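You operate a simulated robot arm through the tools that you are given. There is no shell and no other tool. Be economical: measure what you need, move in short steps, check, and stop when the job is done.

You are at the controls of a simulated robot arm. One attempt, no reset.

## Task
Light the burner to a blue flame and swing it over the belt.
Fine: air lever and igniter on before the gas; igniter off once it burns.

It is judged by the outcome, as a careful person would: the job done as asked, and still so three seconds after it is handed in. It fails if anything else is knocked over, pushed out of place, dropped, spilled or broken.

## Robot
A 7-joint arm with a two-finger gripper, hanging from a carriage that runs on a rail from [-6.4, -198.1] to [2.9, 89.8] (x, y) and turns from -282 to 406 degrees about z. Base frame: it is fixed where the carriage stands at the start and does not move with it; the origin is on the floor, on the carriage's upright axis, x ahead of it, y to its left, z up; the surface under the hand at the start is at about z = 90. Lengths are in cm, angles in degrees, forces in N, time in s.
With the tool pointing down near the work surface it reaches from about 20 to 60 cm from the robot's upright axis, wherever it stands. Its first joint turns from -166.0 to 166.0 degrees. Places, roughly: air lever [20, 20, 80]; burner [70, 40, 100]; burner igniter button [60, 20, 80]. Payload 1.37 kg.
Tool frame: the origin (TCP) lies between the finger pads and is the grasp point; the fingertips stand 1.6 cm ahead of it; z points along the fingers, y is the line along which they close. Largest opening 9.2 cm; the body of the gripper starts 7.4 cm behind the TCP.
Orientation is that of the tool frame in the base frame, as a unit quaternion [x, y, z, w]. With the fingers straight down and closing along the base's y, the tool's x points along the base's -x, its y along +y and its z along -z.

## Interface
- The arm moves only by the tool send_rows. Its argument "commands" is a list of rows, each an object of numbers (a shift or turn left out is 0, a gripper value left out holds the last): "x", "y", "z": the shift along the base's x, y, z in cm; "wx", "wy", "wz": the turn, a rotation vector about the base's x, y, z in degrees; "jaw": the finger opening in cm, from 0 to 9.2. In form: [{"x": .., "y": .., "z": .., "wx": .., "wy": .., "wz": .., "jaw": ..}, ...]. A call has 1 to 10 rows; each row shifts and turns the commanded pose from where the row before left it. Each row takes 0.2 s and may step no farther than 5 cm and 8.6 degrees from the row before; otherwise, or with a gripper value out of range, the whole call is refused. A pose out of reach is approached as far as the arm can. The call stops where the force on the tool passes 40 N (or 10 N more than at its start, if that is more) or the arm is blocked; 0.2 s more then pass. The fingers move at their own pace and stop on an object; they squeeze with about 26 N. The grip force told is the motor's: it shows also when the fingers shut on nothing. Time passes only in rows, and 0.2 s behind the last, so rows that do not move let the fingers close. The reply holds the time, the measured pose of the TCP, the force on the tool along the base axes, the opening and the grip force, in the units named above and with some noise, with the torque about the TCP (base axes, N m) and any sound that the robot's microphone picked up.
- Cameras (640 x 400 px; columns grow to the right, rows downward): "scene" is now at [23.19, 5.83, 152.27]; the picture's right is [0.88, -0.48, 0.00], its down [-0.42, -0.78, -0.46] and it looks along [0.22, 0.41, -0.89] (base axes); focal length 292 px, centre (320, 200). "wrist" rides on the gripper at [7.1, 1.9, -11.1] in the tool frame; the picture's right is [-0.26, 0.97, 0.00], its down [-0.78, -0.21, -0.59] and it looks along [-0.57, -0.15, 0.81] (tool axes); focal length 280 px, centre (320, 200). There is no depth. A picture from a camera that has moved, and an enlarged one, comes with that camera's place and axes in the base frame and with its lens.
- camera(camera): a new picture of that camera. No time passes.
- lift_body(by): slides the trunk up (or, below 0, down) by that many cm; the arm and the scene camera ride with it, the base frame stays. It gives what a move gives, with no picture.
- steer(legs): drives the robot by 1 to 6 legs, each [ahead, left, turn to the left] in cm, cm and degrees, along the robot's own axes; the way and the turn of a leg run together, so that a leg with both is an arc; at most 150 cm and 180 degrees a leg. The arm and the cameras ride along, it lands a little off, and it stops where it bumps. It keeps to its track: a leg is cut to what the track allows. It gives what a move gives.
- head_to(pan, tilt): turns the head with the scene camera to pan (to the left, within 155 degrees either way) and tilt (down, from -29 to 69), counted from straight ahead of the robot. It gives what a move gives.
- zoom(camera, box): a new picture of the part [left, top, right, bottom] of that camera's present view, enlarged. No time passes.
- finish_job(): hands the job in; it is judged then, once.

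Work in short steps. Places have to be worked out from the pictures, the camera data and where the tool is seen: move nearer, look again, correct. Check each grasp and each placing, and mend what went wrong. You have 120 turns and 78 pictures in all, those below and enlarged ones among them. Open the gripper and draw the arm clear of the work before you hand the job in, unless the task says otherwise; then end with one line.

The tools are called after "Call:" as name(argument=value, ...) on one line, values as JSON. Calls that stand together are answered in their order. send_rows: Moves the arm, as the interface text tells. Its arguments: {"type":"object","properties":{"commands":{"type":"array"}},"required":["commands"]} The other tools are called the same way: lift_body (by) slides the trunk up or down; steer (legs) drives the base; head_to (pan, tilt) turns the head that bears the scene camera; camera (camera) takes a picture; zoom (camera, box) takes an enlarged picture of a part of a camera's view; finish_job () hands the job in.

At the start:

```text
time: 0.0
ee_pos: [26.4, 25.32, 100.01]
orientation: [0.001, 1.0, 0.0, 0.0]
contact_force: [-0.1, 0.1, 0.1]
ft_torque: [0.0, 0.03, -0.01]
width: 9.19
grip_force: 0.0
trunk travel left (down, up): [-34.1, 31.9]
robot x, y, heading: [0.01, -0.11, 0.1]
head pan, tilt: [61.4, 62.4]
```

scene: 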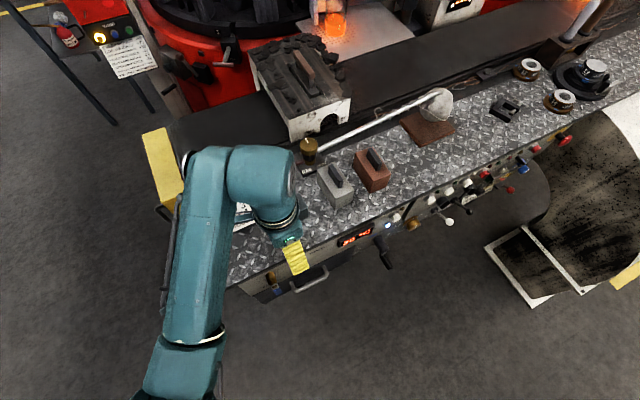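
wrist: 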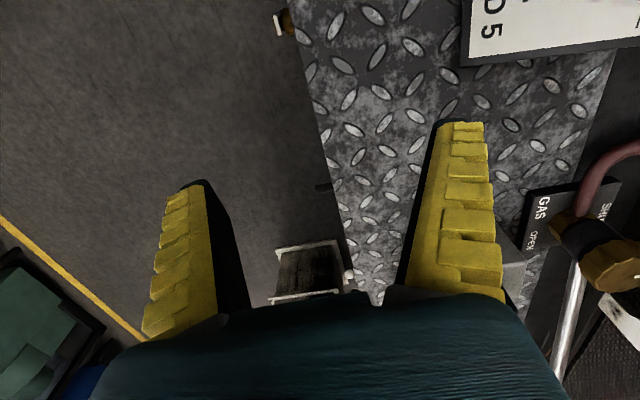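

The scene shows a workbench with front controls, a belt behind it and a gas handle near the hand. I zoom in on the controls and the region near the gripper.

Call:
zoom(camera="scene", box=[220, 150, 420, 310])

Call:
zoom(camera="scene", box=[380, 100, 600, 250])

Call:
zoom(camera="wrist", box=[400, 0, 640, 400])

```text
2.50 times, centred on (320, 230) of scene
camera zoom: at [23.19, 5.83, 152.27], right [0.88, -0.48, 0.0], down [-0.42, -0.78, -0.46], along [0.22, 0.41, -0.89], focal length 731 px, centre (320, 125)
```

zoom: 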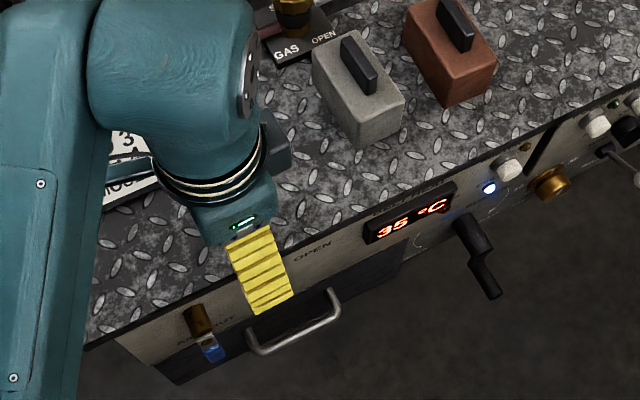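

```text
2.67 times, centred on (490, 175) of scene
camera zoom: at [23.19, 5.83, 152.27], right [0.88, -0.48, 0.0], down [-0.42, -0.78, -0.46], along [0.22, 0.41, -0.89], focal length 780 px, centre (-133, 267)
```

zoom: 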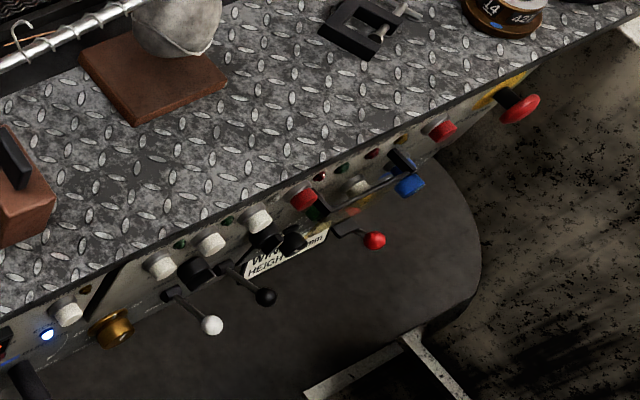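

```text
1.00 times, centred on (520, 200) of wrist (not enlarged: the box is as wide or as high as the picture)
camera zoom: at [19.29, 27.21, 111.1], right [0.26, 0.97, 0.0], down [0.78, -0.21, 0.59], along [0.57, -0.15, -0.81], focal length 280 px, centre (120, 200)
```

zoom: 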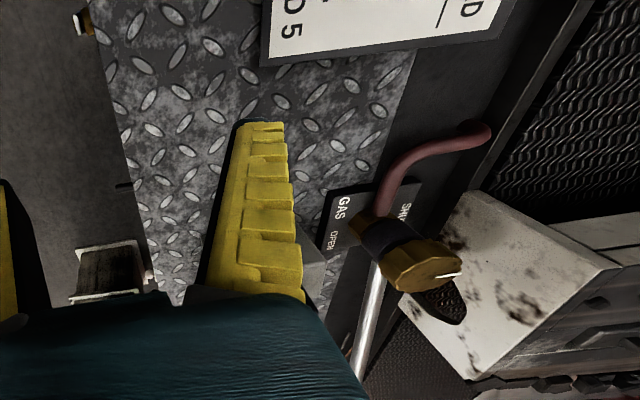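

The gas valve sits at the left end of the burner arm, and the burner head is near [72,40,100]. I back off along the rail to read the front panel.

Call:
steer(legs=[[0, -55, 0]])

Call:
head_to(pan=62, tilt=45)

Call:
camera(camera="scene")

```text
time: 3.2
ee_pos: [24.42, -29.55, 99.89]
orientation: [-0.002, 1.0, 0.0, 0.0]
contact_force: [0.0, -0.2, -0.5]
ft_torque: [-0.01, -0.01, 0.04]
width: 9.19
grip_force: 0.0
trunk travel left (down, up): [-34.1, 31.9]
robot x, y, heading: [-1.85, -54.88, 0.2]
head pan, tilt: [61.4, 62.4]
```

```text
time: 4.0
ee_pos: [24.47, -29.48, 100.01]
orientation: [-0.002, 1.0, 0.0, 0.0]
contact_force: [0.7, 0.4, 0.9]
ft_torque: [0.05, -0.04, -0.01]
width: 9.18
grip_force: 0.1
trunk travel left (down, up): [-34.1, 31.9]
robot x, y, heading: [-1.74, -55.06, 0.2]
head pan, tilt: [62.0, 45.0]
```

```text
72 pictures are left
camera scene: at [22.14, -47.5, 154.48], right [0.89, -0.47, 0.0], down [-0.33, -0.63, -0.71], along [0.33, 0.63, -0.71], focal length 292 px, centre (320, 200)
```

scene: 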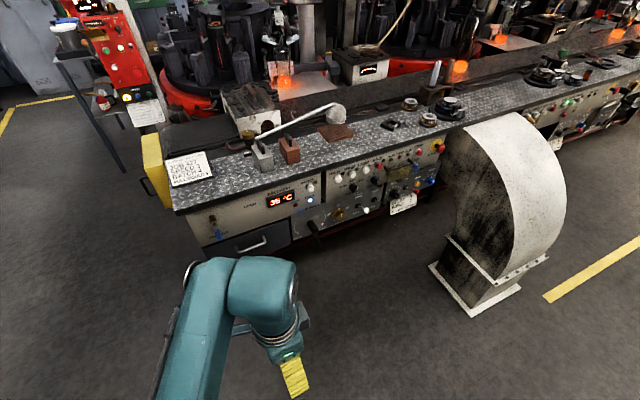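

Good overview; now enlarged views of the panel and the burner.

Call:
zoom(camera="scene", box=[160, 170, 320, 270])

Call:
zoom(camera="scene", box=[280, 130, 460, 242])

Call:
zoom(camera="scene", box=[210, 70, 370, 180])

```text
4.00 times, centred on (240, 220) of scene
camera zoom: at [22.14, -47.5, 154.48], right [0.89, -0.47, 0.0], down [-0.33, -0.63, -0.71], along [0.33, 0.63, -0.71], focal length 1170 px, centre (640, 120)
```

zoom: 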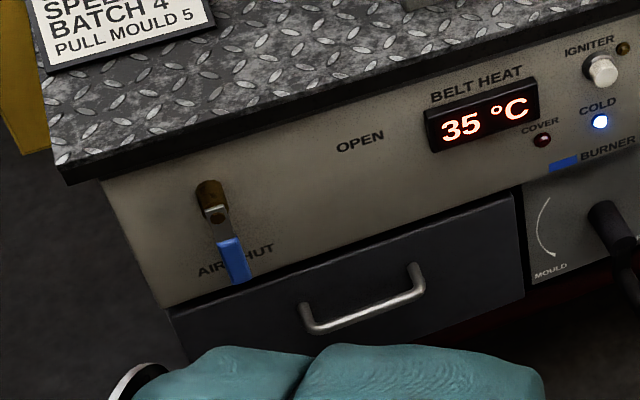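

```text
3.56 times, centred on (370, 186) of scene
camera zoom: at [22.14, -47.5, 154.48], right [0.89, -0.47, 0.0], down [-0.33, -0.63, -0.71], along [0.33, 0.63, -0.71], focal length 1040 px, centre (142, 250)
```

zoom: 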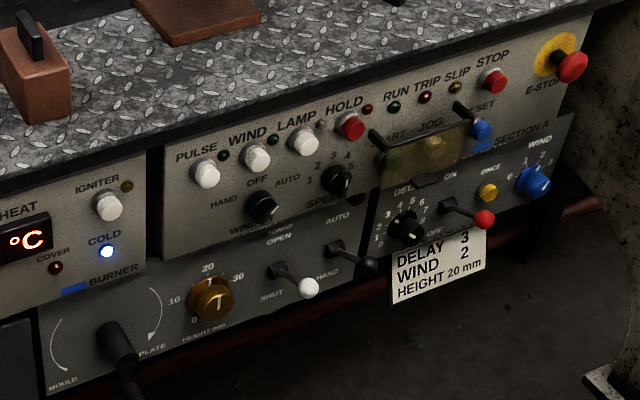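

```text
3.64 times, centred on (290, 125) of scene
camera zoom: at [22.14, -47.5, 154.48], right [0.89, -0.47, 0.0], down [-0.33, -0.63, -0.71], along [0.33, 0.63, -0.71], focal length 1063 px, centre (429, 473)
```

zoom: 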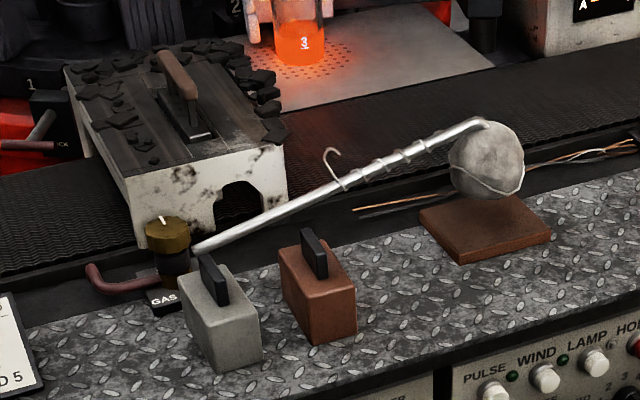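

I lower the trunk for a more frontal view of the panel, since the crank labelled BURNER / MOULD / PLATE needs understanding.

Call:
lift_body(by=-25)

Call:
head_to(pan=55, tilt=28)

Call:
camera(camera="scene")

```text
time: 6.5
ee_pos: [24.4, -29.52, 75.0]
orientation: [-0.002, 1.0, -0.001, 0.001]
contact_force: [0.4, 0.1, -0.8]
ft_torque: [0.01, -0.03, 0.0]
width: 9.21
grip_force: 0.0
trunk travel left (down, up): [-9.1, 56.9]
robot x, y, heading: [-1.76, -54.97, 0.3]
head pan, tilt: [62.0, 45.0]
```

```text
time: 7.3
ee_pos: [24.34, -29.58, 74.91]
orientation: [-0.003, 1.0, 0.0, 0.001]
contact_force: [0.3, 0.6, 1.2]
ft_torque: [-0.02, -0.02, -0.02]
width: 9.2
grip_force: 0.0
trunk travel left (down, up): [-9.1, 56.9]
robot x, y, heading: [-1.84, -54.82, 0.4]
head pan, tilt: [55.0, 28.0]
```

```text
68 pictures are left
camera scene: at [23.55, -47.2, 132.06], right [0.82, -0.57, 0.0], down [-0.27, -0.39, -0.88], along [0.5, 0.73, -0.47], focal length 292 px, centre (320, 200)
```

scene: 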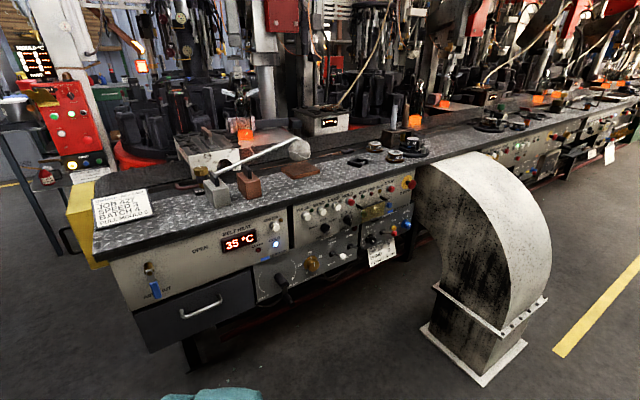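

Call:
zoom(camera="scene", box=[230, 190, 330, 310])

Call:
zoom(camera="scene", box=[160, 100, 330, 210])

```text
3.33 times, centred on (280, 250) of scene
camera zoom: at [23.55, -47.2, 132.06], right [0.82, -0.57, 0.0], down [-0.27, -0.39, -0.88], along [0.5, 0.73, -0.47], focal length 975 px, centre (453, 33)
```

zoom: 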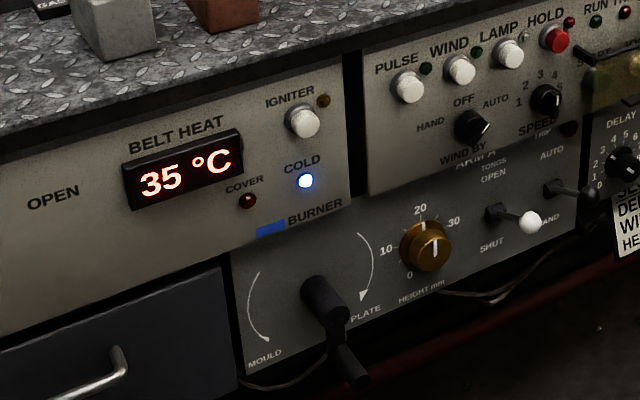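

```text
3.64 times, centred on (245, 155) of scene
camera zoom: at [23.55, -47.2, 132.06], right [0.82, -0.57, 0.0], down [-0.27, -0.39, -0.88], along [0.5, 0.73, -0.47], focal length 1063 px, centre (593, 364)
```

zoom: 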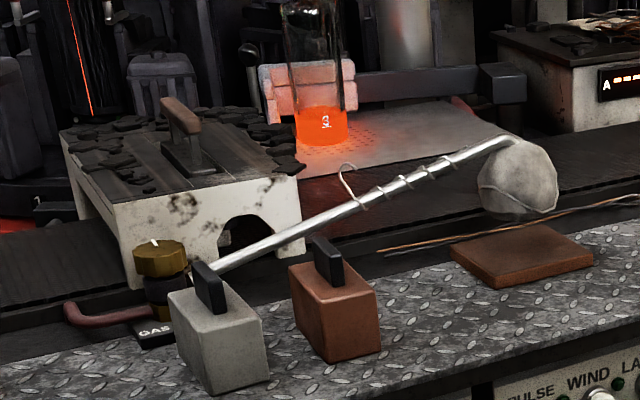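

The arm pipe slopes up from the valve (~[42,46,95]) to the head (~[74.6,40,99]). I want a higher, closer view of the pipe, the cover box and the belt.

Call:
lift_body(by=45)

Call:
steer(legs=[[0, 65, 0]])

Call:
head_to(pan=40, tilt=52)

Call:
camera(camera="scene")

Call:
camera(camera="wrist")

```text
refused: 45 is not a number from -40 to 40
```

```text
time: 10.2
ee_pos: [26.01, 20.04, 75.2]
orientation: [0.003, 1.0, -0.012, -0.001]
contact_force: [-7.0, -19.8, 9.0]
ft_torque: [0.55, -0.08, 0.16]
width: 7.72
grip_force: 0.0
trunk travel left (down, up): [-9.1, 56.9]
robot x, y, heading: [-0.06, -4.69, -0.3]
head pan, tilt: [55.0, 28.0]
stopped in leg 1: the force on the tool passed its limit at 52 N (the readings are from after the stop); the commanded pose is now the measured one
```

```text
time: 11.0
ee_pos: [26.0, 20.03, 75.09]
orientation: [0.003, 1.0, -0.01, -0.001]
contact_force: [-4.2, -22.1, 10.2]
ft_torque: [0.59, -0.11, 0.0]
width: 7.52
grip_force: 0.0
trunk travel left (down, up): [-9.1, 56.9]
robot x, y, heading: [-0.46, -4.72, 0.0]
head pan, tilt: [40.0, 52.0]
```

```text
65 pictures are left
camera scene: at [25.7, 0.43, 128.51], right [0.64, -0.77, 0.0], down [-0.6, -0.51, -0.61], along [0.47, 0.39, -0.79], focal length 292 px, centre (320, 200)
```

scene: 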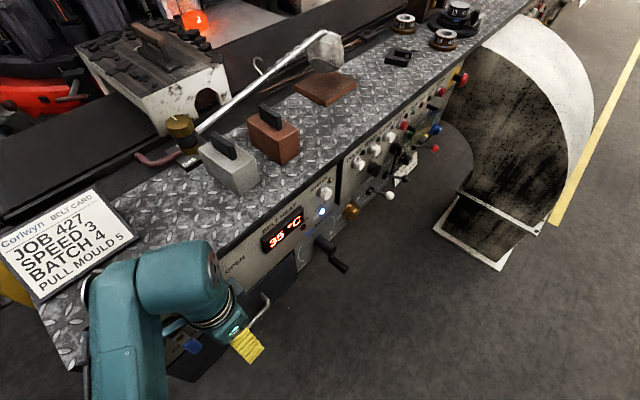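

```text
64 pictures are left
camera wrist: at [19.12, 22.15, 86.25], right [0.27, 0.96, -0.02], down [0.78, -0.21, 0.59], along [0.57, -0.17, -0.81], focal length 280 px, centre (320, 200)
```

wrist: 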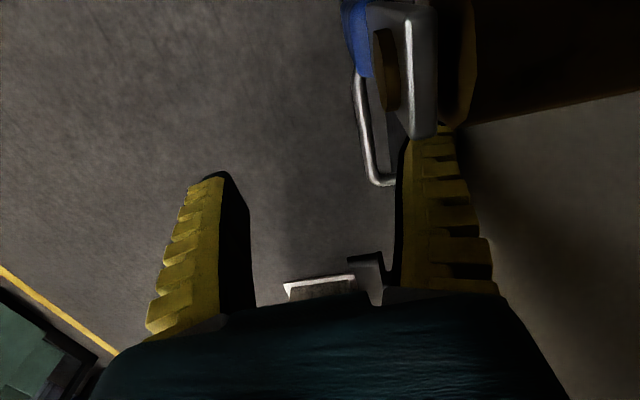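

The lift was refused, so the drive pushed a finger into the panel or drawer front; batching those calls was my mistake. I back straight off, then check for damage.

Call:
steer(legs=[[0, -15, 0]])

```text
time: 12.4
ee_pos: [25.87, 5.66, 75.32]
orientation: [0.004, 1.0, -0.006, 0.0]
contact_force: [0.2, -0.6, 0.5]
ft_torque: [0.03, 0.01, -0.03]
width: 9.19
grip_force: 0.0
trunk travel left (down, up): [-9.1, 56.9]
robot x, y, heading: [-0.38, -19.27, -0.5]
head pan, tilt: [40.0, 52.0]
```

Call:
lift_body(by=40)

```text
time: 16.2
ee_pos: [25.83, 5.71, 115.25]
orientation: [0.004, 1.0, -0.007, 0.0]
contact_force: [-0.5, -0.5, 0.4]
ft_torque: [-0.01, 0.01, 0.0]
width: 9.18
grip_force: 0.0
trunk travel left (down, up): [-49.1, 16.9]
robot x, y, heading: [-0.54, -18.91, -0.1]
head pan, tilt: [40.0, 52.0]
```

Clear and raised to z=115. I look at the drawer/lever area and the burner from here.

Call:
head_to(pan=58, tilt=58)

Call:
camera(camera="scene")

```text
time: 17.1
ee_pos: [25.88, 5.66, 115.23]
orientation: [0.005, 1.0, -0.007, 0.001]
contact_force: [0.4, 0.1, -0.1]
ft_torque: [0.02, -0.02, -0.02]
width: 9.2
grip_force: 0.1
trunk travel left (down, up): [-49.1, 16.9]
robot x, y, heading: [-0.64, -19.15, -0.0]
head pan, tilt: [58.0, 58.0]
```

```text
63 pictures are left
camera scene: at [23.19, -13.14, 167.78], right [0.85, -0.53, 0.0], down [-0.45, -0.72, -0.53], along [0.28, 0.45, -0.85], focal length 292 px, centre (320, 200)
```

scene: 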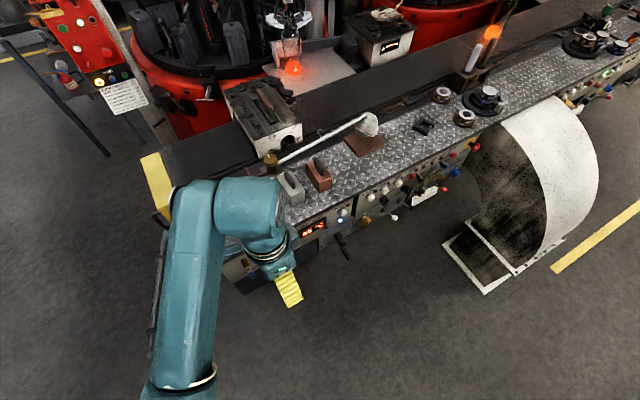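

Nothing visibly disturbed. I drive along the rail at this safe height to look down on burner, cover and belt from close by.

Call:
steer(legs=[[0, 35, 0]])

Call:
head_to(pan=30, tilt=50)

Call:
camera(camera="scene")

Call:
camera(camera="wrist")

```text
time: 19.3
ee_pos: [26.88, 40.45, 115.27]
orientation: [0.004, 1.0, -0.007, -0.001]
contact_force: [-0.7, 0.1, -0.4]
ft_torque: [0.0, 0.0, 0.0]
width: 9.17
grip_force: 0.0
trunk travel left (down, up): [-49.1, 16.9]
robot x, y, heading: [0.26, 15.82, -0.0]
head pan, tilt: [58.0, 58.0]
```

```text
time: 20.2
ee_pos: [26.88, 40.35, 115.32]
orientation: [0.004, 1.0, -0.006, -0.001]
contact_force: [-0.1, 0.7, 1.0]
ft_torque: [0.02, 0.02, -0.02]
width: 9.19
grip_force: 0.1
trunk travel left (down, up): [-49.1, 16.9]
robot x, y, heading: [0.47, 15.89, 0.1]
head pan, tilt: [30.0, 50.0]
```

```text
62 pictures are left
camera scene: at [27.31, 19.62, 168.8], right [0.5, -0.87, 0.0], down [-0.66, -0.38, -0.64], along [0.56, 0.32, -0.77], focal length 292 px, centre (320, 200)
```

scene: 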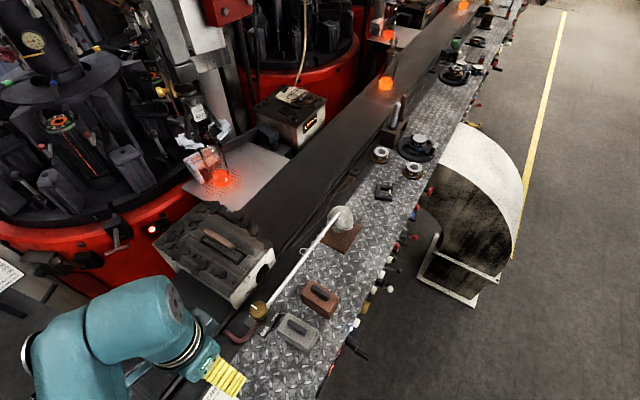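

```text
61 pictures are left
camera wrist: at [19.88, 42.5, 126.33], right [0.27, 0.96, -0.01], down [0.78, -0.21, 0.59], along [0.57, -0.17, -0.81], focal length 280 px, centre (320, 200)
```

wrist: 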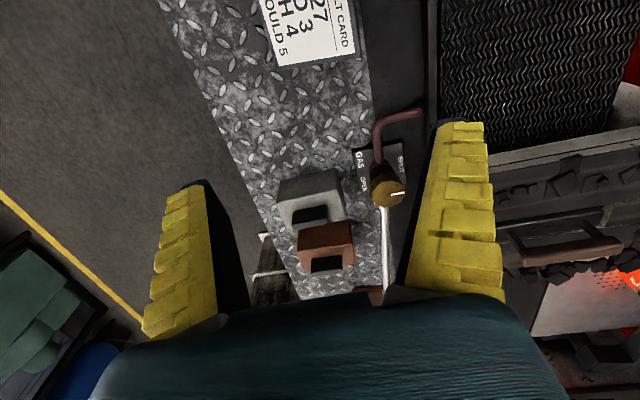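

Call:
zoom(camera="scene", box=[150, 170, 400, 370])

Call:
zoom(camera="wrist", box=[330, 90, 450, 290])

```text
2.00 times, centred on (275, 270) of scene
camera zoom: at [27.31, 19.62, 168.8], right [0.5, -0.87, 0.0], down [-0.66, -0.38, -0.64], along [0.56, 0.32, -0.77], focal length 585 px, centre (410, 60)
```

zoom: 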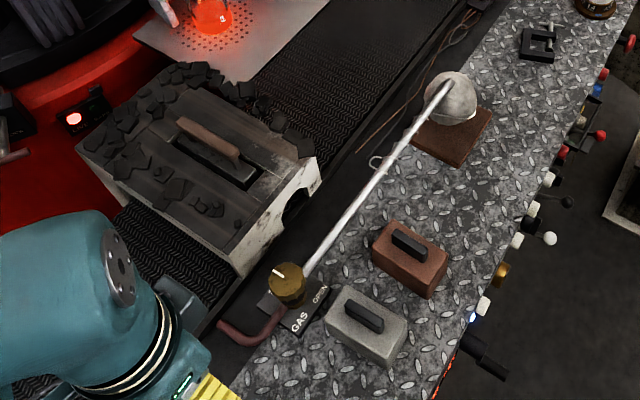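

```text
2.00 times, centred on (390, 190) of wrist
camera zoom: at [19.88, 42.5, 126.33], right [0.27, 0.96, -0.01], down [0.78, -0.21, 0.59], along [0.57, -0.17, -0.81], focal length 561 px, centre (180, 220)
```

zoom: 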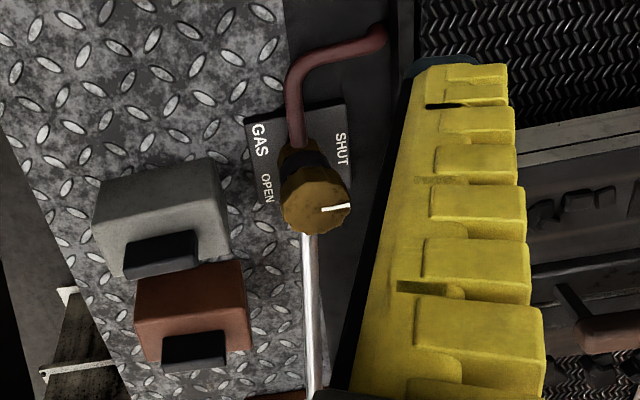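

The pipe's swing toward the belt is limited by the cover box corner, so I check where the belt edge lies relative to the head.

Call:
zoom(camera="scene", box=[260, 170, 380, 290])

```text
3.33 times, centred on (320, 230) of scene
camera zoom: at [27.31, 19.62, 168.8], right [0.5, -0.87, 0.0], down [-0.66, -0.38, -0.64], along [0.56, 0.32, -0.77], focal length 975 px, centre (320, 100)
```

zoom: 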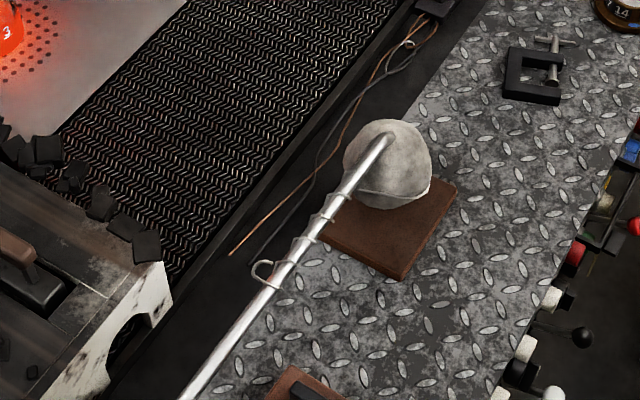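

The belt's near edge is at y≈52, so a swing of about 13–20° should bring the head over it. First comes the front panel: I retreat, then tilt the tool to point horizontally toward it (+y).

Call:
steer(legs=[[0, -51, 0]])

Call:
send_rows(commands=[{"wx": 8.2, "jaw": 0}, {"wx": 8.2}, {"wx": 8.2}, {"wx": 8.2}, {"wx": 8.2}, {"wx": 8.2}, {"wx": 8.2}, {"wx": 8.2}, {"wx": 8.2}, {"wx": 8.2}])

```text
time: 23.2
ee_pos: [25.1, -10.31, 115.31]
orientation: [0.001, 1.0, -0.007, 0.0]
contact_force: [-0.2, 0.3, -0.4]
ft_torque: [-0.01, 0.01, 0.02]
width: 9.21
grip_force: 0.0
trunk travel left (down, up): [-49.1, 16.9]
robot x, y, heading: [-0.77, -35.39, 0.1]
head pan, tilt: [30.0, 50.0]
```

```text
time: 25.4
ee_pos: [25.16, -10.4, 115.22]
orientation: [0.002, 0.759, 0.651, -0.001]
contact_force: [-1.0, 0.2, 0.5]
ft_torque: [0.01, 0.0, 0.01]
width: 0.0
grip_force: 26.5
trunk travel left (down, up): [-49.1, 16.9]
robot x, y, heading: [-0.78, -35.46, -0.1]
head pan, tilt: [30.0, 50.0]
```

The turn works. I finish it and lower the trunk toward panel height, still well clear in front.

Call:
send_rows(commands=[{"wx": 8.5}, {"x": -3, "wx": 0.2}])

Call:
lift_body(by=-34)

Call:
camera(camera="wrist")

Call:
head_to(pan=75, tilt=40)

Call:
camera(camera="scene")

```text
time: 26.0
ee_pos: [22.26, -10.32, 115.27]
orientation: [0.001, 0.707, 0.707, -0.001]
contact_force: [-0.1, 0.5, 0.4]
ft_torque: [-0.03, -0.01, 0.07]
width: 0.0
grip_force: 25.9
trunk travel left (down, up): [-49.1, 16.9]
robot x, y, heading: [-1.45, -35.13, 0.1]
head pan, tilt: [30.0, 50.0]
```

```text
time: 29.4
ee_pos: [22.27, -10.25, 81.31]
orientation: [0.001, 0.707, 0.707, 0.0]
contact_force: [-0.2, -0.1, -0.4]
ft_torque: [0.03, 0.05, -0.01]
width: 0.0
grip_force: 25.7
trunk travel left (down, up): [-15.1, 50.9]
robot x, y, heading: [-1.1, -35.25, 0.3]
head pan, tilt: [30.0, 50.0]
```

```text
57 pictures are left
camera wrist: at [15.24, -21.43, 83.32], right [0.27, 0.0, 0.96], down [0.78, -0.59, -0.21], along [0.57, 0.81, -0.16], focal length 280 px, centre (320, 200)
```

wrist: 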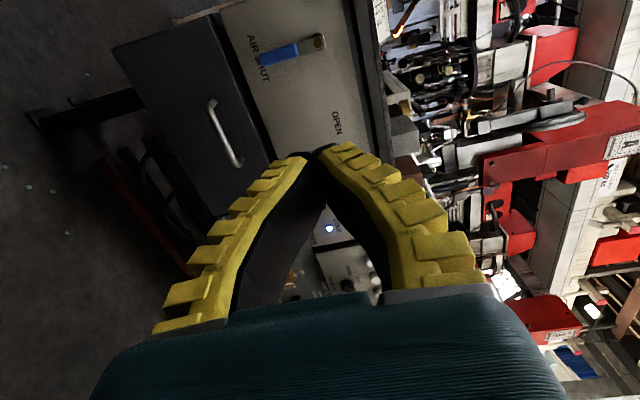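

```text
time: 30.5
ee_pos: [22.25, -10.14, 81.28]
orientation: [0.001, 0.708, 0.706, -0.001]
contact_force: [-0.1, 0.2, 0.4]
ft_torque: [0.05, 0.01, -0.01]
width: 0.0
grip_force: 26.2
trunk travel left (down, up): [-15.1, 50.9]
robot x, y, heading: [-1.16, -35.19, 0.1]
head pan, tilt: [75.0, 40.0]
```

```text
56 pictures are left
camera scene: at [21.19, -26.78, 136.21], right [0.97, -0.26, 0.0], down [-0.17, -0.62, -0.77], along [0.2, 0.74, -0.64], focal length 292 px, centre (320, 200)
```

scene: 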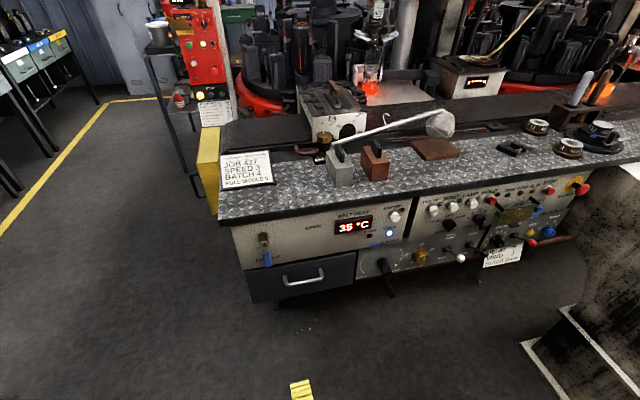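

Triangulating, the lever pivot is near [20.4,25.5,81.5] with the blue handle hanging to z≈73, and the igniter is near [56,24.5,81.5]. I bring the closed fingertips in front of the panel, left of the handle.

Call:
send_rows(commands=[{"x": -2.6, "z": -3.1}, {"x": -2.6, "z": -3.1}, {"y": 5}, {"y": 5}, {"y": 5}, {"y": 5}, {"y": 4}, {}])

Call:
camera(camera="wrist")

Call:
zoom(camera="scene", box=[200, 180, 360, 300])

```text
time: 32.3
ee_pos: [17.09, 13.49, 74.97]
orientation: [0.003, 0.708, 0.706, -0.001]
contact_force: [-0.4, 0.8, -0.2]
ft_torque: [-0.02, 0.0, 0.0]
width: 0.0
grip_force: 26.0
trunk travel left (down, up): [-15.1, 50.9]
robot x, y, heading: [-1.21, -35.47, -0.1]
head pan, tilt: [75.0, 40.0]
```

```text
55 pictures are left
camera wrist: at [10.13, 2.37, 76.92], right [0.27, 0.0, 0.96], down [0.78, -0.59, -0.21], along [0.57, 0.81, -0.16], focal length 280 px, centre (320, 200)
```

wrist: 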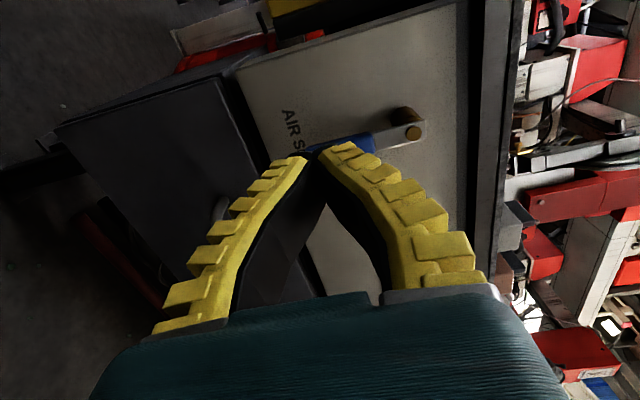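

```text
3.33 times, centred on (280, 240) of scene
camera zoom: at [21.18, -26.8, 136.21], right [0.97, -0.26, 0.0], down [-0.17, -0.62, -0.77], along [0.2, 0.74, -0.64], focal length 975 px, centre (453, 67)
```

zoom: 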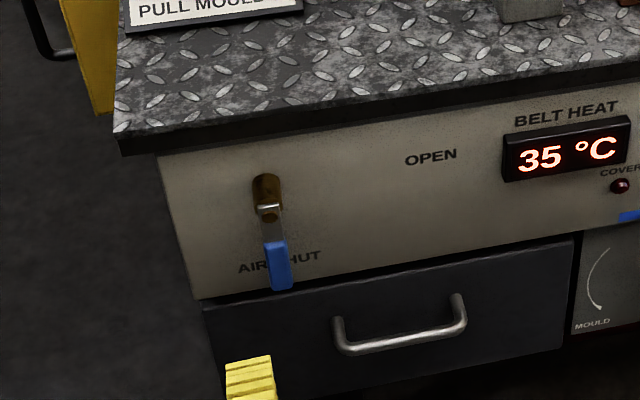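

The handle sits at x≈20.4, z 72–78, y≈24. I advance to y≈22.4 beside it, then sweep right.

Call:
send_rows(commands=[{"y": 4.5}, {"y": 4.4}, {}])

Call:
send_rows(commands=[{"x": 1.2}, {"x": 1.2, "z": -0.1}, {"x": 1.2}, {}])

Call:
zoom(camera="scene", box=[200, 180, 360, 300])

```text
time: 33.1
ee_pos: [16.92, 22.46, 75.01]
orientation: [0.001, 0.708, 0.706, -0.001]
contact_force: [0.6, -0.7, 0.2]
ft_torque: [-0.01, -0.02, 0.01]
width: 0.01
grip_force: 26.6
trunk travel left (down, up): [-15.1, 50.9]
robot x, y, heading: [-1.12, -35.41, 0.3]
head pan, tilt: [75.0, 40.0]
```

```text
time: 34.1
ee_pos: [20.66, 22.43, 74.97]
orientation: [0.001, 0.708, 0.706, -0.001]
contact_force: [0.9, -0.2, 0.0]
ft_torque: [0.01, -0.01, 0.02]
width: 0.0
grip_force: 25.8
trunk travel left (down, up): [-15.1, 50.9]
robot x, y, heading: [-1.11, -35.42, -0.2]
head pan, tilt: [75.0, 40.0]
```

```text
3.33 times, centred on (280, 240) of scene
camera zoom: at [21.18, -26.78, 136.21], right [0.97, -0.26, 0.0], down [-0.17, -0.62, -0.77], along [0.2, 0.74, -0.64], focal length 975 px, centre (453, 67)
```

zoom: 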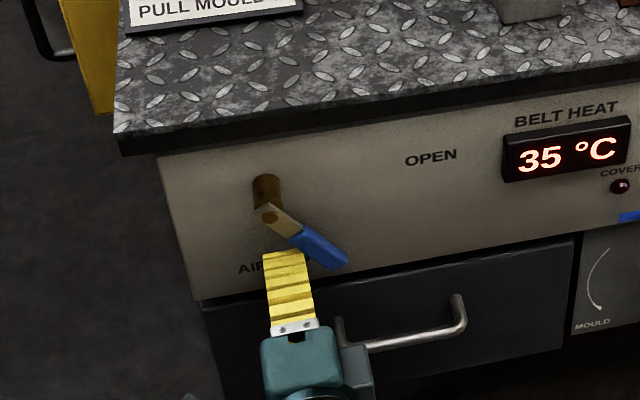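

The lever turns freely and is about halfway. I follow the arc to OPEN.

Call:
send_rows(commands=[{"x": 1.6, "z": 0.3}, {"x": 1.5, "z": 0.8}, {"x": 1.2, "z": 1.2}, {"x": 0.6, "z": 1.3}, {"x": 0.2, "z": 1.2}, {}])

Call:
zoom(camera="scene", box=[200, 180, 360, 300])

```text
time: 35.5
ee_pos: [25.48, 22.26, 78.85]
orientation: [0.004, 0.714, 0.7, -0.004]
contact_force: [2.0, 9.9, -33.4]
ft_torque: [-0.26, -0.41, -0.13]
width: 0.0
grip_force: 25.9
trunk travel left (down, up): [-15.1, 50.9]
robot x, y, heading: [-1.41, -35.21, 0.2]
head pan, tilt: [75.0, 40.0]
```

```text
3.33 times, centred on (280, 240) of scene
camera zoom: at [21.12, -26.82, 136.15], right [0.97, -0.26, 0.0], down [-0.17, -0.62, -0.77], along [0.2, 0.74, -0.64], focal length 975 px, centre (453, 67)
```

zoom: 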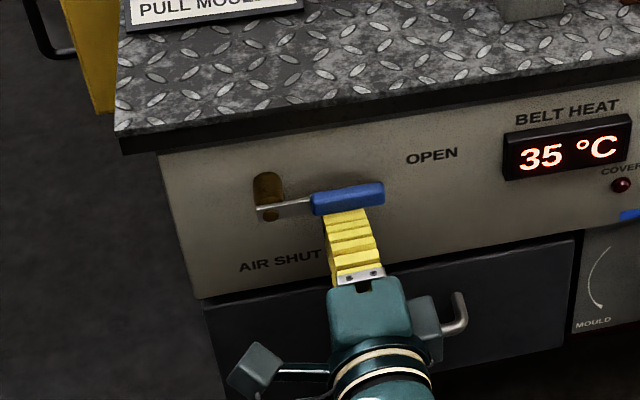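

The lever is horizontal at OPEN and against its stop. I release it, back off, and move across toward the igniter.

Call:
send_rows(commands=[{"z": -1.5}, {"z": -1}, {"y": -5}, {"y": -5}, {"y": -5}, {"y": -5}, {"y": -5}, {"z": 2}, {}])

Call:
zoom(camera="scene", box=[220, 180, 460, 330])

```text
time: 37.5
ee_pos: [25.58, -2.73, 79.34]
orientation: [0.001, 0.707, 0.707, -0.001]
contact_force: [-0.4, -0.3, -0.3]
ft_torque: [0.02, 0.01, 0.0]
width: 0.0
grip_force: 26.5
trunk travel left (down, up): [-15.1, 50.9]
robot x, y, heading: [-0.95, -35.24, 0.2]
head pan, tilt: [75.0, 40.0]
```

```text
2.67 times, centred on (340, 255) of scene
camera zoom: at [21.18, -26.78, 136.22], right [0.97, -0.26, 0.0], down [-0.16, -0.62, -0.77], along [0.2, 0.74, -0.64], focal length 780 px, centre (267, 53)
```

zoom: 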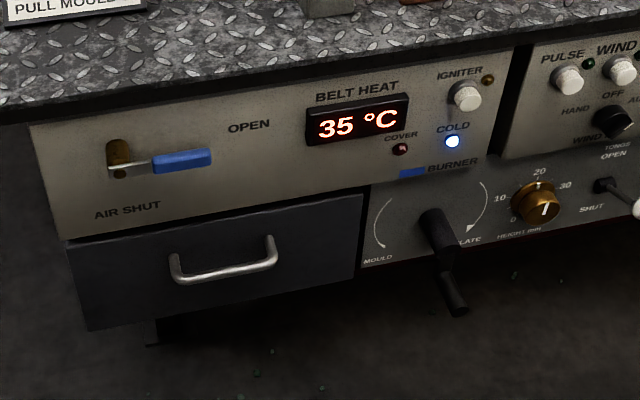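

Lever OPEN. Igniter is at ≈[56.2,24,81.8]. I move right in free space and then advance by carriage.

Call:
send_rows(commands=[{"x": 5}, {"x": 5}, {"x": 5}, {"x": 5}, {"x": 5}, {"x": 5}, {"x": 0.6, "z": 2.5}, {}])

Call:
head_to(pan=55, tilt=45)

```text
time: 39.3
ee_pos: [52.21, -2.67, 82.75]
orientation: [0.002, 0.708, 0.706, -0.002]
contact_force: [-0.2, -0.4, 0.2]
ft_torque: [0.01, 0.01, -0.03]
width: 0.03
grip_force: 26.4
out of reach, approached as far as the arm can: row 6
trunk travel left (down, up): [-15.1, 50.9]
robot x, y, heading: [-1.03, -34.84, 0.3]
head pan, tilt: [75.0, 40.0]
```

```text
time: 40.1
ee_pos: [52.3, -2.68, 82.75]
orientation: [0.0, 0.708, 0.706, -0.002]
contact_force: [0.3, 0.0, 0.2]
ft_torque: [0.01, 0.01, 0.01]
width: 0.0
grip_force: 26.0
trunk travel left (down, up): [-15.1, 50.9]
robot x, y, heading: [-1.25, -35.36, 0.1]
head pan, tilt: [55.0, 45.0]
```

Near the reach limit here; pulling the tool back relative to the axis should give more x.

Call:
send_rows(commands=[{"y": -5}, {"y": -5}, {"x": 2.5}, {"x": 1.5, "z": -0.5}, {}])

```text
time: 41.3
ee_pos: [53.8, -12.82, 82.49]
orientation: [0.002, 0.707, 0.707, -0.001]
contact_force: [0.0, 0.5, -0.4]
ft_torque: [0.02, 0.02, 0.01]
width: 0.0
grip_force: 26.0
out of reach, approached as far as the arm can: row 3, 4
trunk travel left (down, up): [-15.1, 50.9]
robot x, y, heading: [-1.22, -35.05, 0.2]
head pan, tilt: [55.0, 45.0]
```

I yaw the tool 15° toward +x to gain reach, then drive closer.

Call:
send_rows(commands=[{"wz": -7.5}, {"wz": -7.5}, {"x": 1.4}, {}])

Call:
steer(legs=[[0, 28, 0]])

Call:
camera(camera="scene")

Call:
camera(camera="wrist")

```text
time: 42.3
ee_pos: [55.29, -12.76, 82.52]
orientation: [0.094, 0.702, 0.7, 0.091]
contact_force: [0.7, 0.3, 0.6]
ft_torque: [0.01, -0.02, 0.01]
width: 0.0
grip_force: 26.1
trunk travel left (down, up): [-15.1, 50.9]
robot x, y, heading: [-1.23, -34.97, 0.1]
head pan, tilt: [55.0, 45.0]
```

```text
time: 44.3
ee_pos: [56.12, 15.52, 82.68]
orientation: [0.093, 0.702, 0.701, 0.09]
contact_force: [-0.5, -1.0, -0.3]
ft_torque: [-0.03, 0.01, -0.03]
width: 0.01
grip_force: 26.3
trunk travel left (down, up): [-15.1, 50.9]
robot x, y, heading: [-0.18, -7.06, 0.4]
head pan, tilt: [55.0, 45.0]
```

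```text
50 pictures are left
camera scene: at [24.54, -0.21, 135.49], right [0.82, -0.57, 0.0], down [-0.4, -0.58, -0.71], along [0.4, 0.58, -0.71], focal length 292 px, centre (320, 200)
```

scene: 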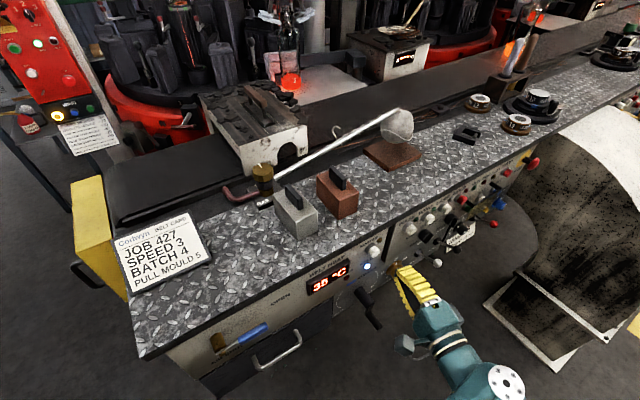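

```text
49 pictures are left
camera wrist: at [46.56, 6.45, 84.66], right [0.26, -0.07, 0.96], down [0.6, -0.77, -0.21], along [0.76, 0.63, -0.16], focal length 280 px, centre (320, 200)
```

wrist: 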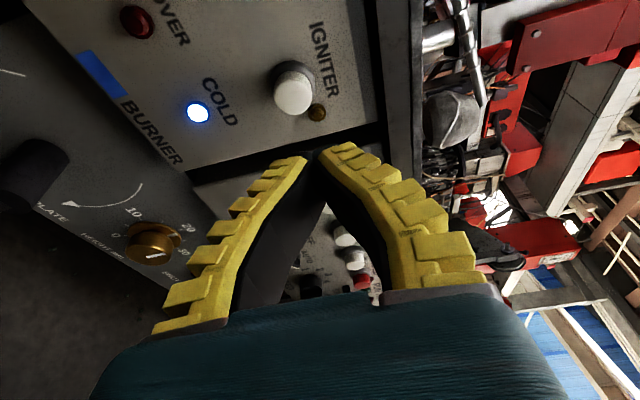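

Igniter measured at [56.2, ~24, 81.4]. I align to it and advance in small steps.

Call:
send_rows(commands=[{"x": -0.2, "z": -1.2}, {"y": 4}, {"y": 1}, {"y": 0.5}, {}])

Call:
zoom(camera="scene", box=[330, 220, 470, 330])

Call:
camera(camera="wrist")

```text
time: 45.5
ee_pos: [56.06, 20.97, 81.42]
orientation: [0.093, 0.701, 0.701, 0.091]
contact_force: [-0.2, 0.0, -0.4]
ft_torque: [-0.01, -0.04, -0.02]
width: 0.01
grip_force: 26.0
trunk travel left (down, up): [-15.1, 50.9]
robot x, y, heading: [-0.57, -7.34, 0.3]
head pan, tilt: [55.0, 45.0]
```

```text
3.64 times, centred on (400, 275) of scene
camera zoom: at [24.54, -0.24, 135.49], right [0.82, -0.57, 0.0], down [-0.4, -0.58, -0.71], along [0.4, 0.58, -0.71], focal length 1063 px, centre (29, -73)
```

zoom: 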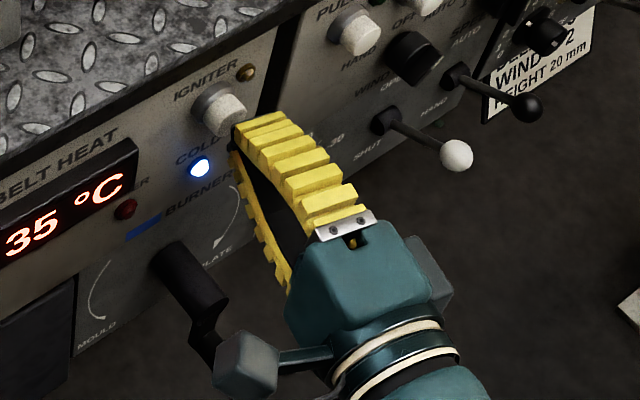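

```text
47 pictures are left
camera wrist: at [46.42, 11.92, 83.43], right [0.26, -0.07, 0.96], down [0.6, -0.77, -0.21], along [0.76, 0.63, -0.16], focal length 280 px, centre (320, 200)
```

wrist: 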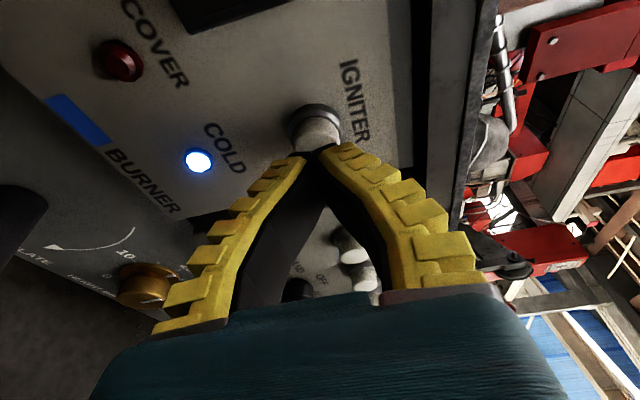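

The button is nearer x≈55.2; I shift left 1.2 and press gently.

Call:
send_rows(commands=[{"x": -1.2, "z": 0.2}, {"y": 0.5}, {"y": 0.4}, {"y": 0.4}, {}])

Call:
zoom(camera="scene", box=[330, 220, 470, 330])

```text
time: 46.7
ee_pos: [54.74, 22.14, 81.61]
orientation: [0.093, 0.702, 0.701, 0.09]
contact_force: [-1.8, -1.9, -0.8]
ft_torque: [0.03, 0.02, 0.03]
width: 0.58
grip_force: 28.3
trunk travel left (down, up): [-15.1, 50.9]
robot x, y, heading: [-0.11, -7.27, 0.5]
head pan, tilt: [55.0, 45.0]
heard: click
```

```text
3.64 times, centred on (400, 275) of scene
camera zoom: at [24.51, -0.28, 135.48], right [0.82, -0.57, 0.0], down [-0.4, -0.58, -0.71], along [0.4, 0.58, -0.71], focal length 1063 px, centre (29, -73)
```

zoom: 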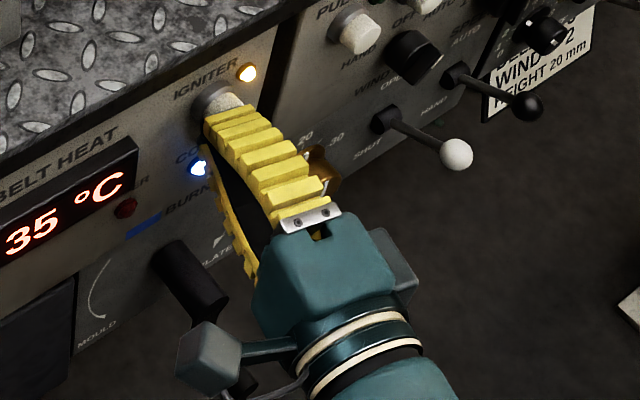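

Click, and the igniter lamp is lit. I withdraw and check it latches.

Call:
send_rows(commands=[{"y": -1}, {"y": -3}, {"y": -4}, {}])

Call:
camera(camera="scene")

```text
time: 47.7
ee_pos: [54.73, 14.14, 81.65]
orientation: [0.093, 0.702, 0.701, 0.09]
contact_force: [0.3, 1.3, 0.2]
ft_torque: [-0.03, -0.01, 0.05]
width: 0.0
grip_force: 27.7
trunk travel left (down, up): [-15.1, 50.9]
robot x, y, heading: [-0.1, -7.31, 0.3]
head pan, tilt: [55.0, 45.0]
```

```text
45 pictures are left
camera scene: at [24.54, -0.23, 135.49], right [0.82, -0.57, 0.0], down [-0.4, -0.58, -0.71], along [0.4, 0.58, -0.71], focal length 292 px, centre (320, 200)
```

scene: 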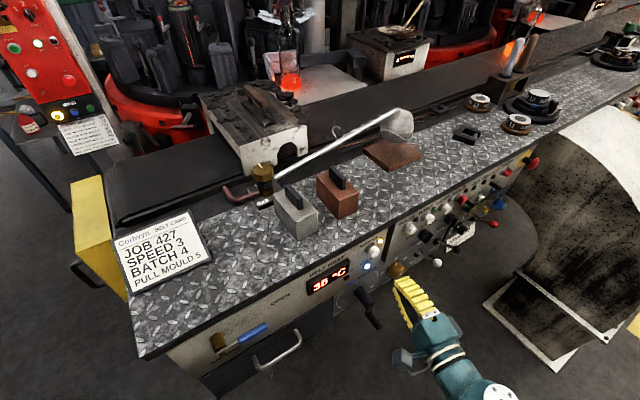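

The lamp stays lit, so the igniter latches. Next is the gas knob: I withdraw, raise the trunk, then re-point the tool downward with the fingers closing along x.

Call:
send_rows(commands=[{"y": -5}, {"y": -5}, {"y": -5, "x": -3}, {"x": -5}, {"x": -5}, {"x": -5}, {}])

Call:
lift_body(by=34)

Call:
send_rows(commands=[{"wz": 7.5}, {"wz": 7.5}, {"wx": -8.5}, {"wx": -8.5}, {"wx": -8.5}, {"wx": -8.5}, {"wx": -8.5}, {"wx": -8.5}, {"wx": -8.5}, {"wx": -8.5}])

Call:
send_rows(commands=[{"wx": -8.5}, {"wx": -8.5}, {"wx": -5}, {"wz": 8}, {"wz": 8}, {"wz": 8}, {"wz": 8}, {"wz": 8}, {"wz": 8}, {"jaw": 7}])

```text
refused: row 3 steps farther than a row can; nothing moved
```

```text
time: 51.0
ee_pos: [54.63, 14.15, 115.55]
orientation: [0.093, 0.701, 0.701, 0.09]
contact_force: [-0.5, 0.6, 0.5]
ft_torque: [-0.01, -0.02, 0.03]
width: 0.0
grip_force: 27.4
trunk travel left (down, up): [-49.1, 16.9]
robot x, y, heading: [-0.48, -7.29, 0.2]
head pan, tilt: [55.0, 45.0]
```

```text
time: 53.2
ee_pos: [54.61, 14.21, 115.65]
orientation: [0.002, 0.982, 0.189, -0.001]
contact_force: [0.1, 0.0, -0.2]
ft_torque: [0.03, 0.0, 0.0]
width: 0.01
grip_force: 27.9
trunk travel left (down, up): [-49.1, 16.9]
robot x, y, heading: [-0.4, -6.92, 0.2]
head pan, tilt: [55.0, 45.0]
```

```text
time: 55.4
ee_pos: [54.76, 14.27, 115.64]
orientation: [-0.407, 0.914, -0.002, 0.0]
contact_force: [-0.5, 0.1, 0.2]
ft_torque: [0.01, -0.04, -0.02]
width: 6.99
grip_force: 1.9
trunk travel left (down, up): [-49.1, 16.9]
robot x, y, heading: [-0.55, -7.09, 0.3]
head pan, tilt: [55.0, 45.0]
```

Tool is down and at a safe height. I finish the yaw and drive along so the knob comes in reach.

Call:
send_rows(commands=[{"wz": 8.4, "x": -4}, {"wz": 8.4, "x": -4}, {"wz": 8.4, "x": -4}, {"wz": 8.4}, {"wz": 8.4}, {}])

Call:
steer(legs=[[0, 25, 0]])

Call:
camera(camera="wrist")

```text
time: 56.8
ee_pos: [42.8, 14.2, 115.74]
orientation: [-0.706, 0.708, -0.001, 0.0]
contact_force: [-0.1, -0.3, -0.5]
ft_torque: [0.01, 0.0, 0.0]
width: 7.2
grip_force: 1.5
trunk travel left (down, up): [-49.1, 16.9]
robot x, y, heading: [-0.35, -7.02, 0.2]
head pan, tilt: [55.0, 45.0]
```

```text
time: 58.6
ee_pos: [43.53, 39.3, 115.57]
orientation: [-0.705, 0.709, -0.001, 0.0]
contact_force: [-0.2, -0.7, -0.5]
ft_torque: [0.02, 0.01, 0.01]
width: 7.19
grip_force: 1.6
trunk travel left (down, up): [-49.1, 16.9]
robot x, y, heading: [0.44, 17.9, 0.2]
head pan, tilt: [55.0, 45.0]
```

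```text
44 pictures are left
camera wrist: at [41.7, 32.21, 126.73], right [-0.96, 0.27, 0.0], down [0.21, 0.78, 0.59], along [0.16, 0.57, -0.81], focal length 280 px, centre (320, 200)
```

wrist: 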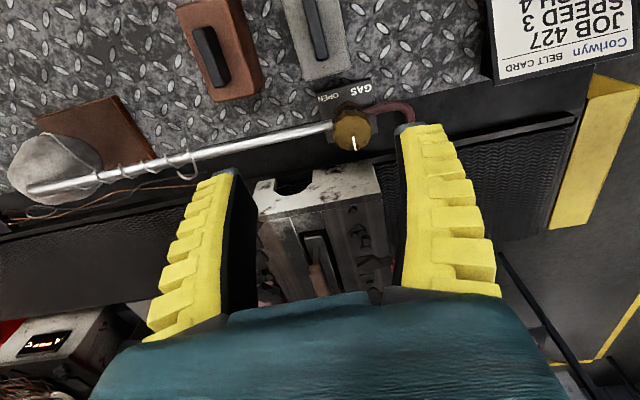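

Call:
zoom(camera="wrist", box=[230, 70, 430, 220])

```text
2.67 times, centred on (330, 145) of wrist
camera zoom: at [41.7, 32.21, 126.73], right [-0.96, 0.27, 0.0], down [0.21, 0.78, 0.59], along [0.16, 0.57, -0.81], focal length 748 px, centre (293, 347)
```

zoom: 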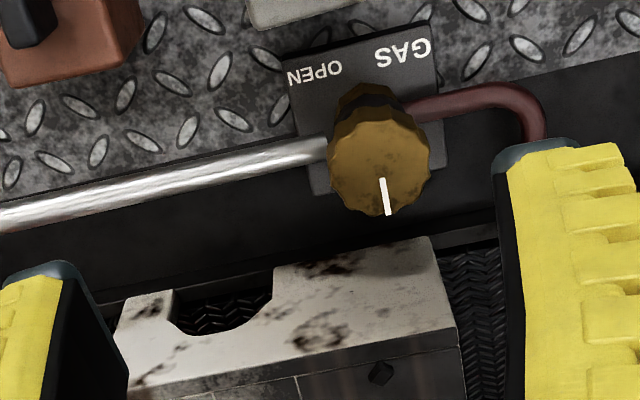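

Clear view: knob top centre ≈[41.6,45.1,96.5], ~4.3 cm wide, pointer at SHUT (+y), with OPEN toward +x/−y, so I turn clockwise from above. I pre-yaw the hand and position it over the knob.

Call:
send_rows(commands=[{"wz": 8.4, "x": -0.9, "y": 2.8, "jaw": 6.8}, {"wz": 8.4, "x": -1, "y": 2.9}, {"wz": 8.4}, {"wz": 8.4}, {"wz": 8.4}, {"wz": 8}, {"z": -5}, {"z": -5}, {}])

Call:
camera(camera="wrist")

Call:
camera(camera="scene")

```text
time: 60.6
ee_pos: [41.72, 45.07, 105.63]
orientation: [0.939, -0.344, 0.001, -0.001]
contact_force: [-1.4, 0.1, 0.0]
ft_torque: [-0.03, 0.0, -0.02]
width: 7.02
grip_force: 1.1
trunk travel left (down, up): [-49.1, 16.9]
robot x, y, heading: [0.82, 18.11, -0.1]
head pan, tilt: [55.0, 45.0]
```

```text
42 pictures are left
camera wrist: at [45.91, 38.95, 116.79], right [-0.82, -0.57, 0.0], down [-0.46, 0.66, 0.59], along [-0.33, 0.49, -0.81], focal length 280 px, centre (320, 200)
```

wrist: 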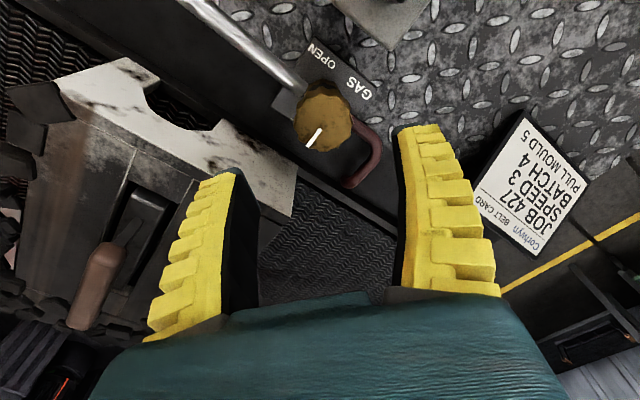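

```text
41 pictures are left
camera scene: at [25.35, 24.94, 169.49], right [0.82, -0.57, 0.0], down [-0.4, -0.58, -0.71], along [0.4, 0.58, -0.71], focal length 292 px, centre (320, 200)
```

scene: 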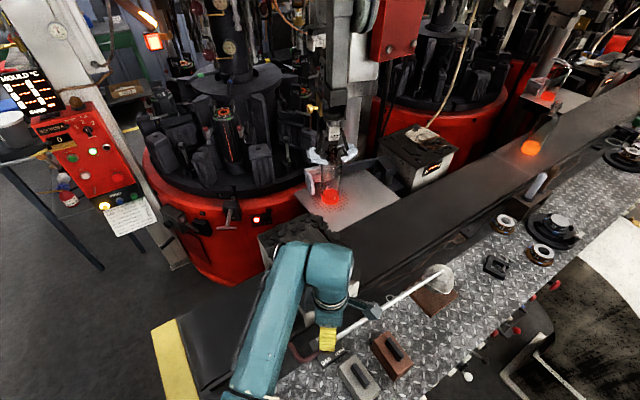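

The hand is centred over the knob. I narrow the jaws a bit, descend with fingertips staying above the pipe, and grip.

Call:
send_rows(commands=[{"jaw": 6}, {"z": -4}, {"z": -3}, {"z": -1.6}, {}])

Call:
camera(camera="wrist")

```text
time: 61.8
ee_pos: [41.78, 45.09, 97.02]
orientation: [0.939, -0.344, 0.001, 0.0]
contact_force: [0.7, 0.1, -0.1]
ft_torque: [0.01, -0.03, -0.02]
width: 6.27
grip_force: 1.7
trunk travel left (down, up): [-49.1, 16.9]
robot x, y, heading: [0.51, 18.06, 0.3]
head pan, tilt: [55.0, 45.0]
```

```text
40 pictures are left
camera wrist: at [46.0, 38.94, 108.1], right [-0.82, -0.57, 0.0], down [-0.46, 0.67, 0.59], along [-0.33, 0.49, -0.81], focal length 280 px, centre (320, 200)
```

wrist: 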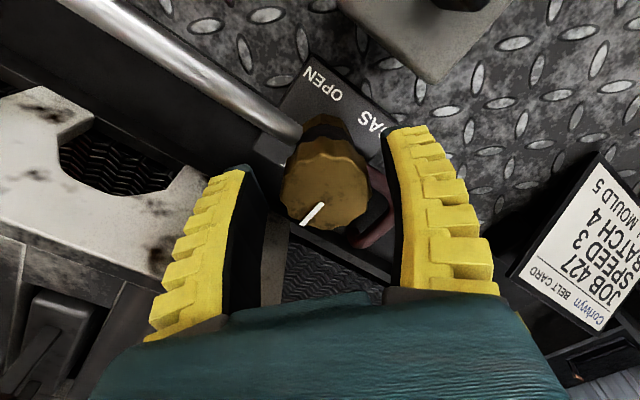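

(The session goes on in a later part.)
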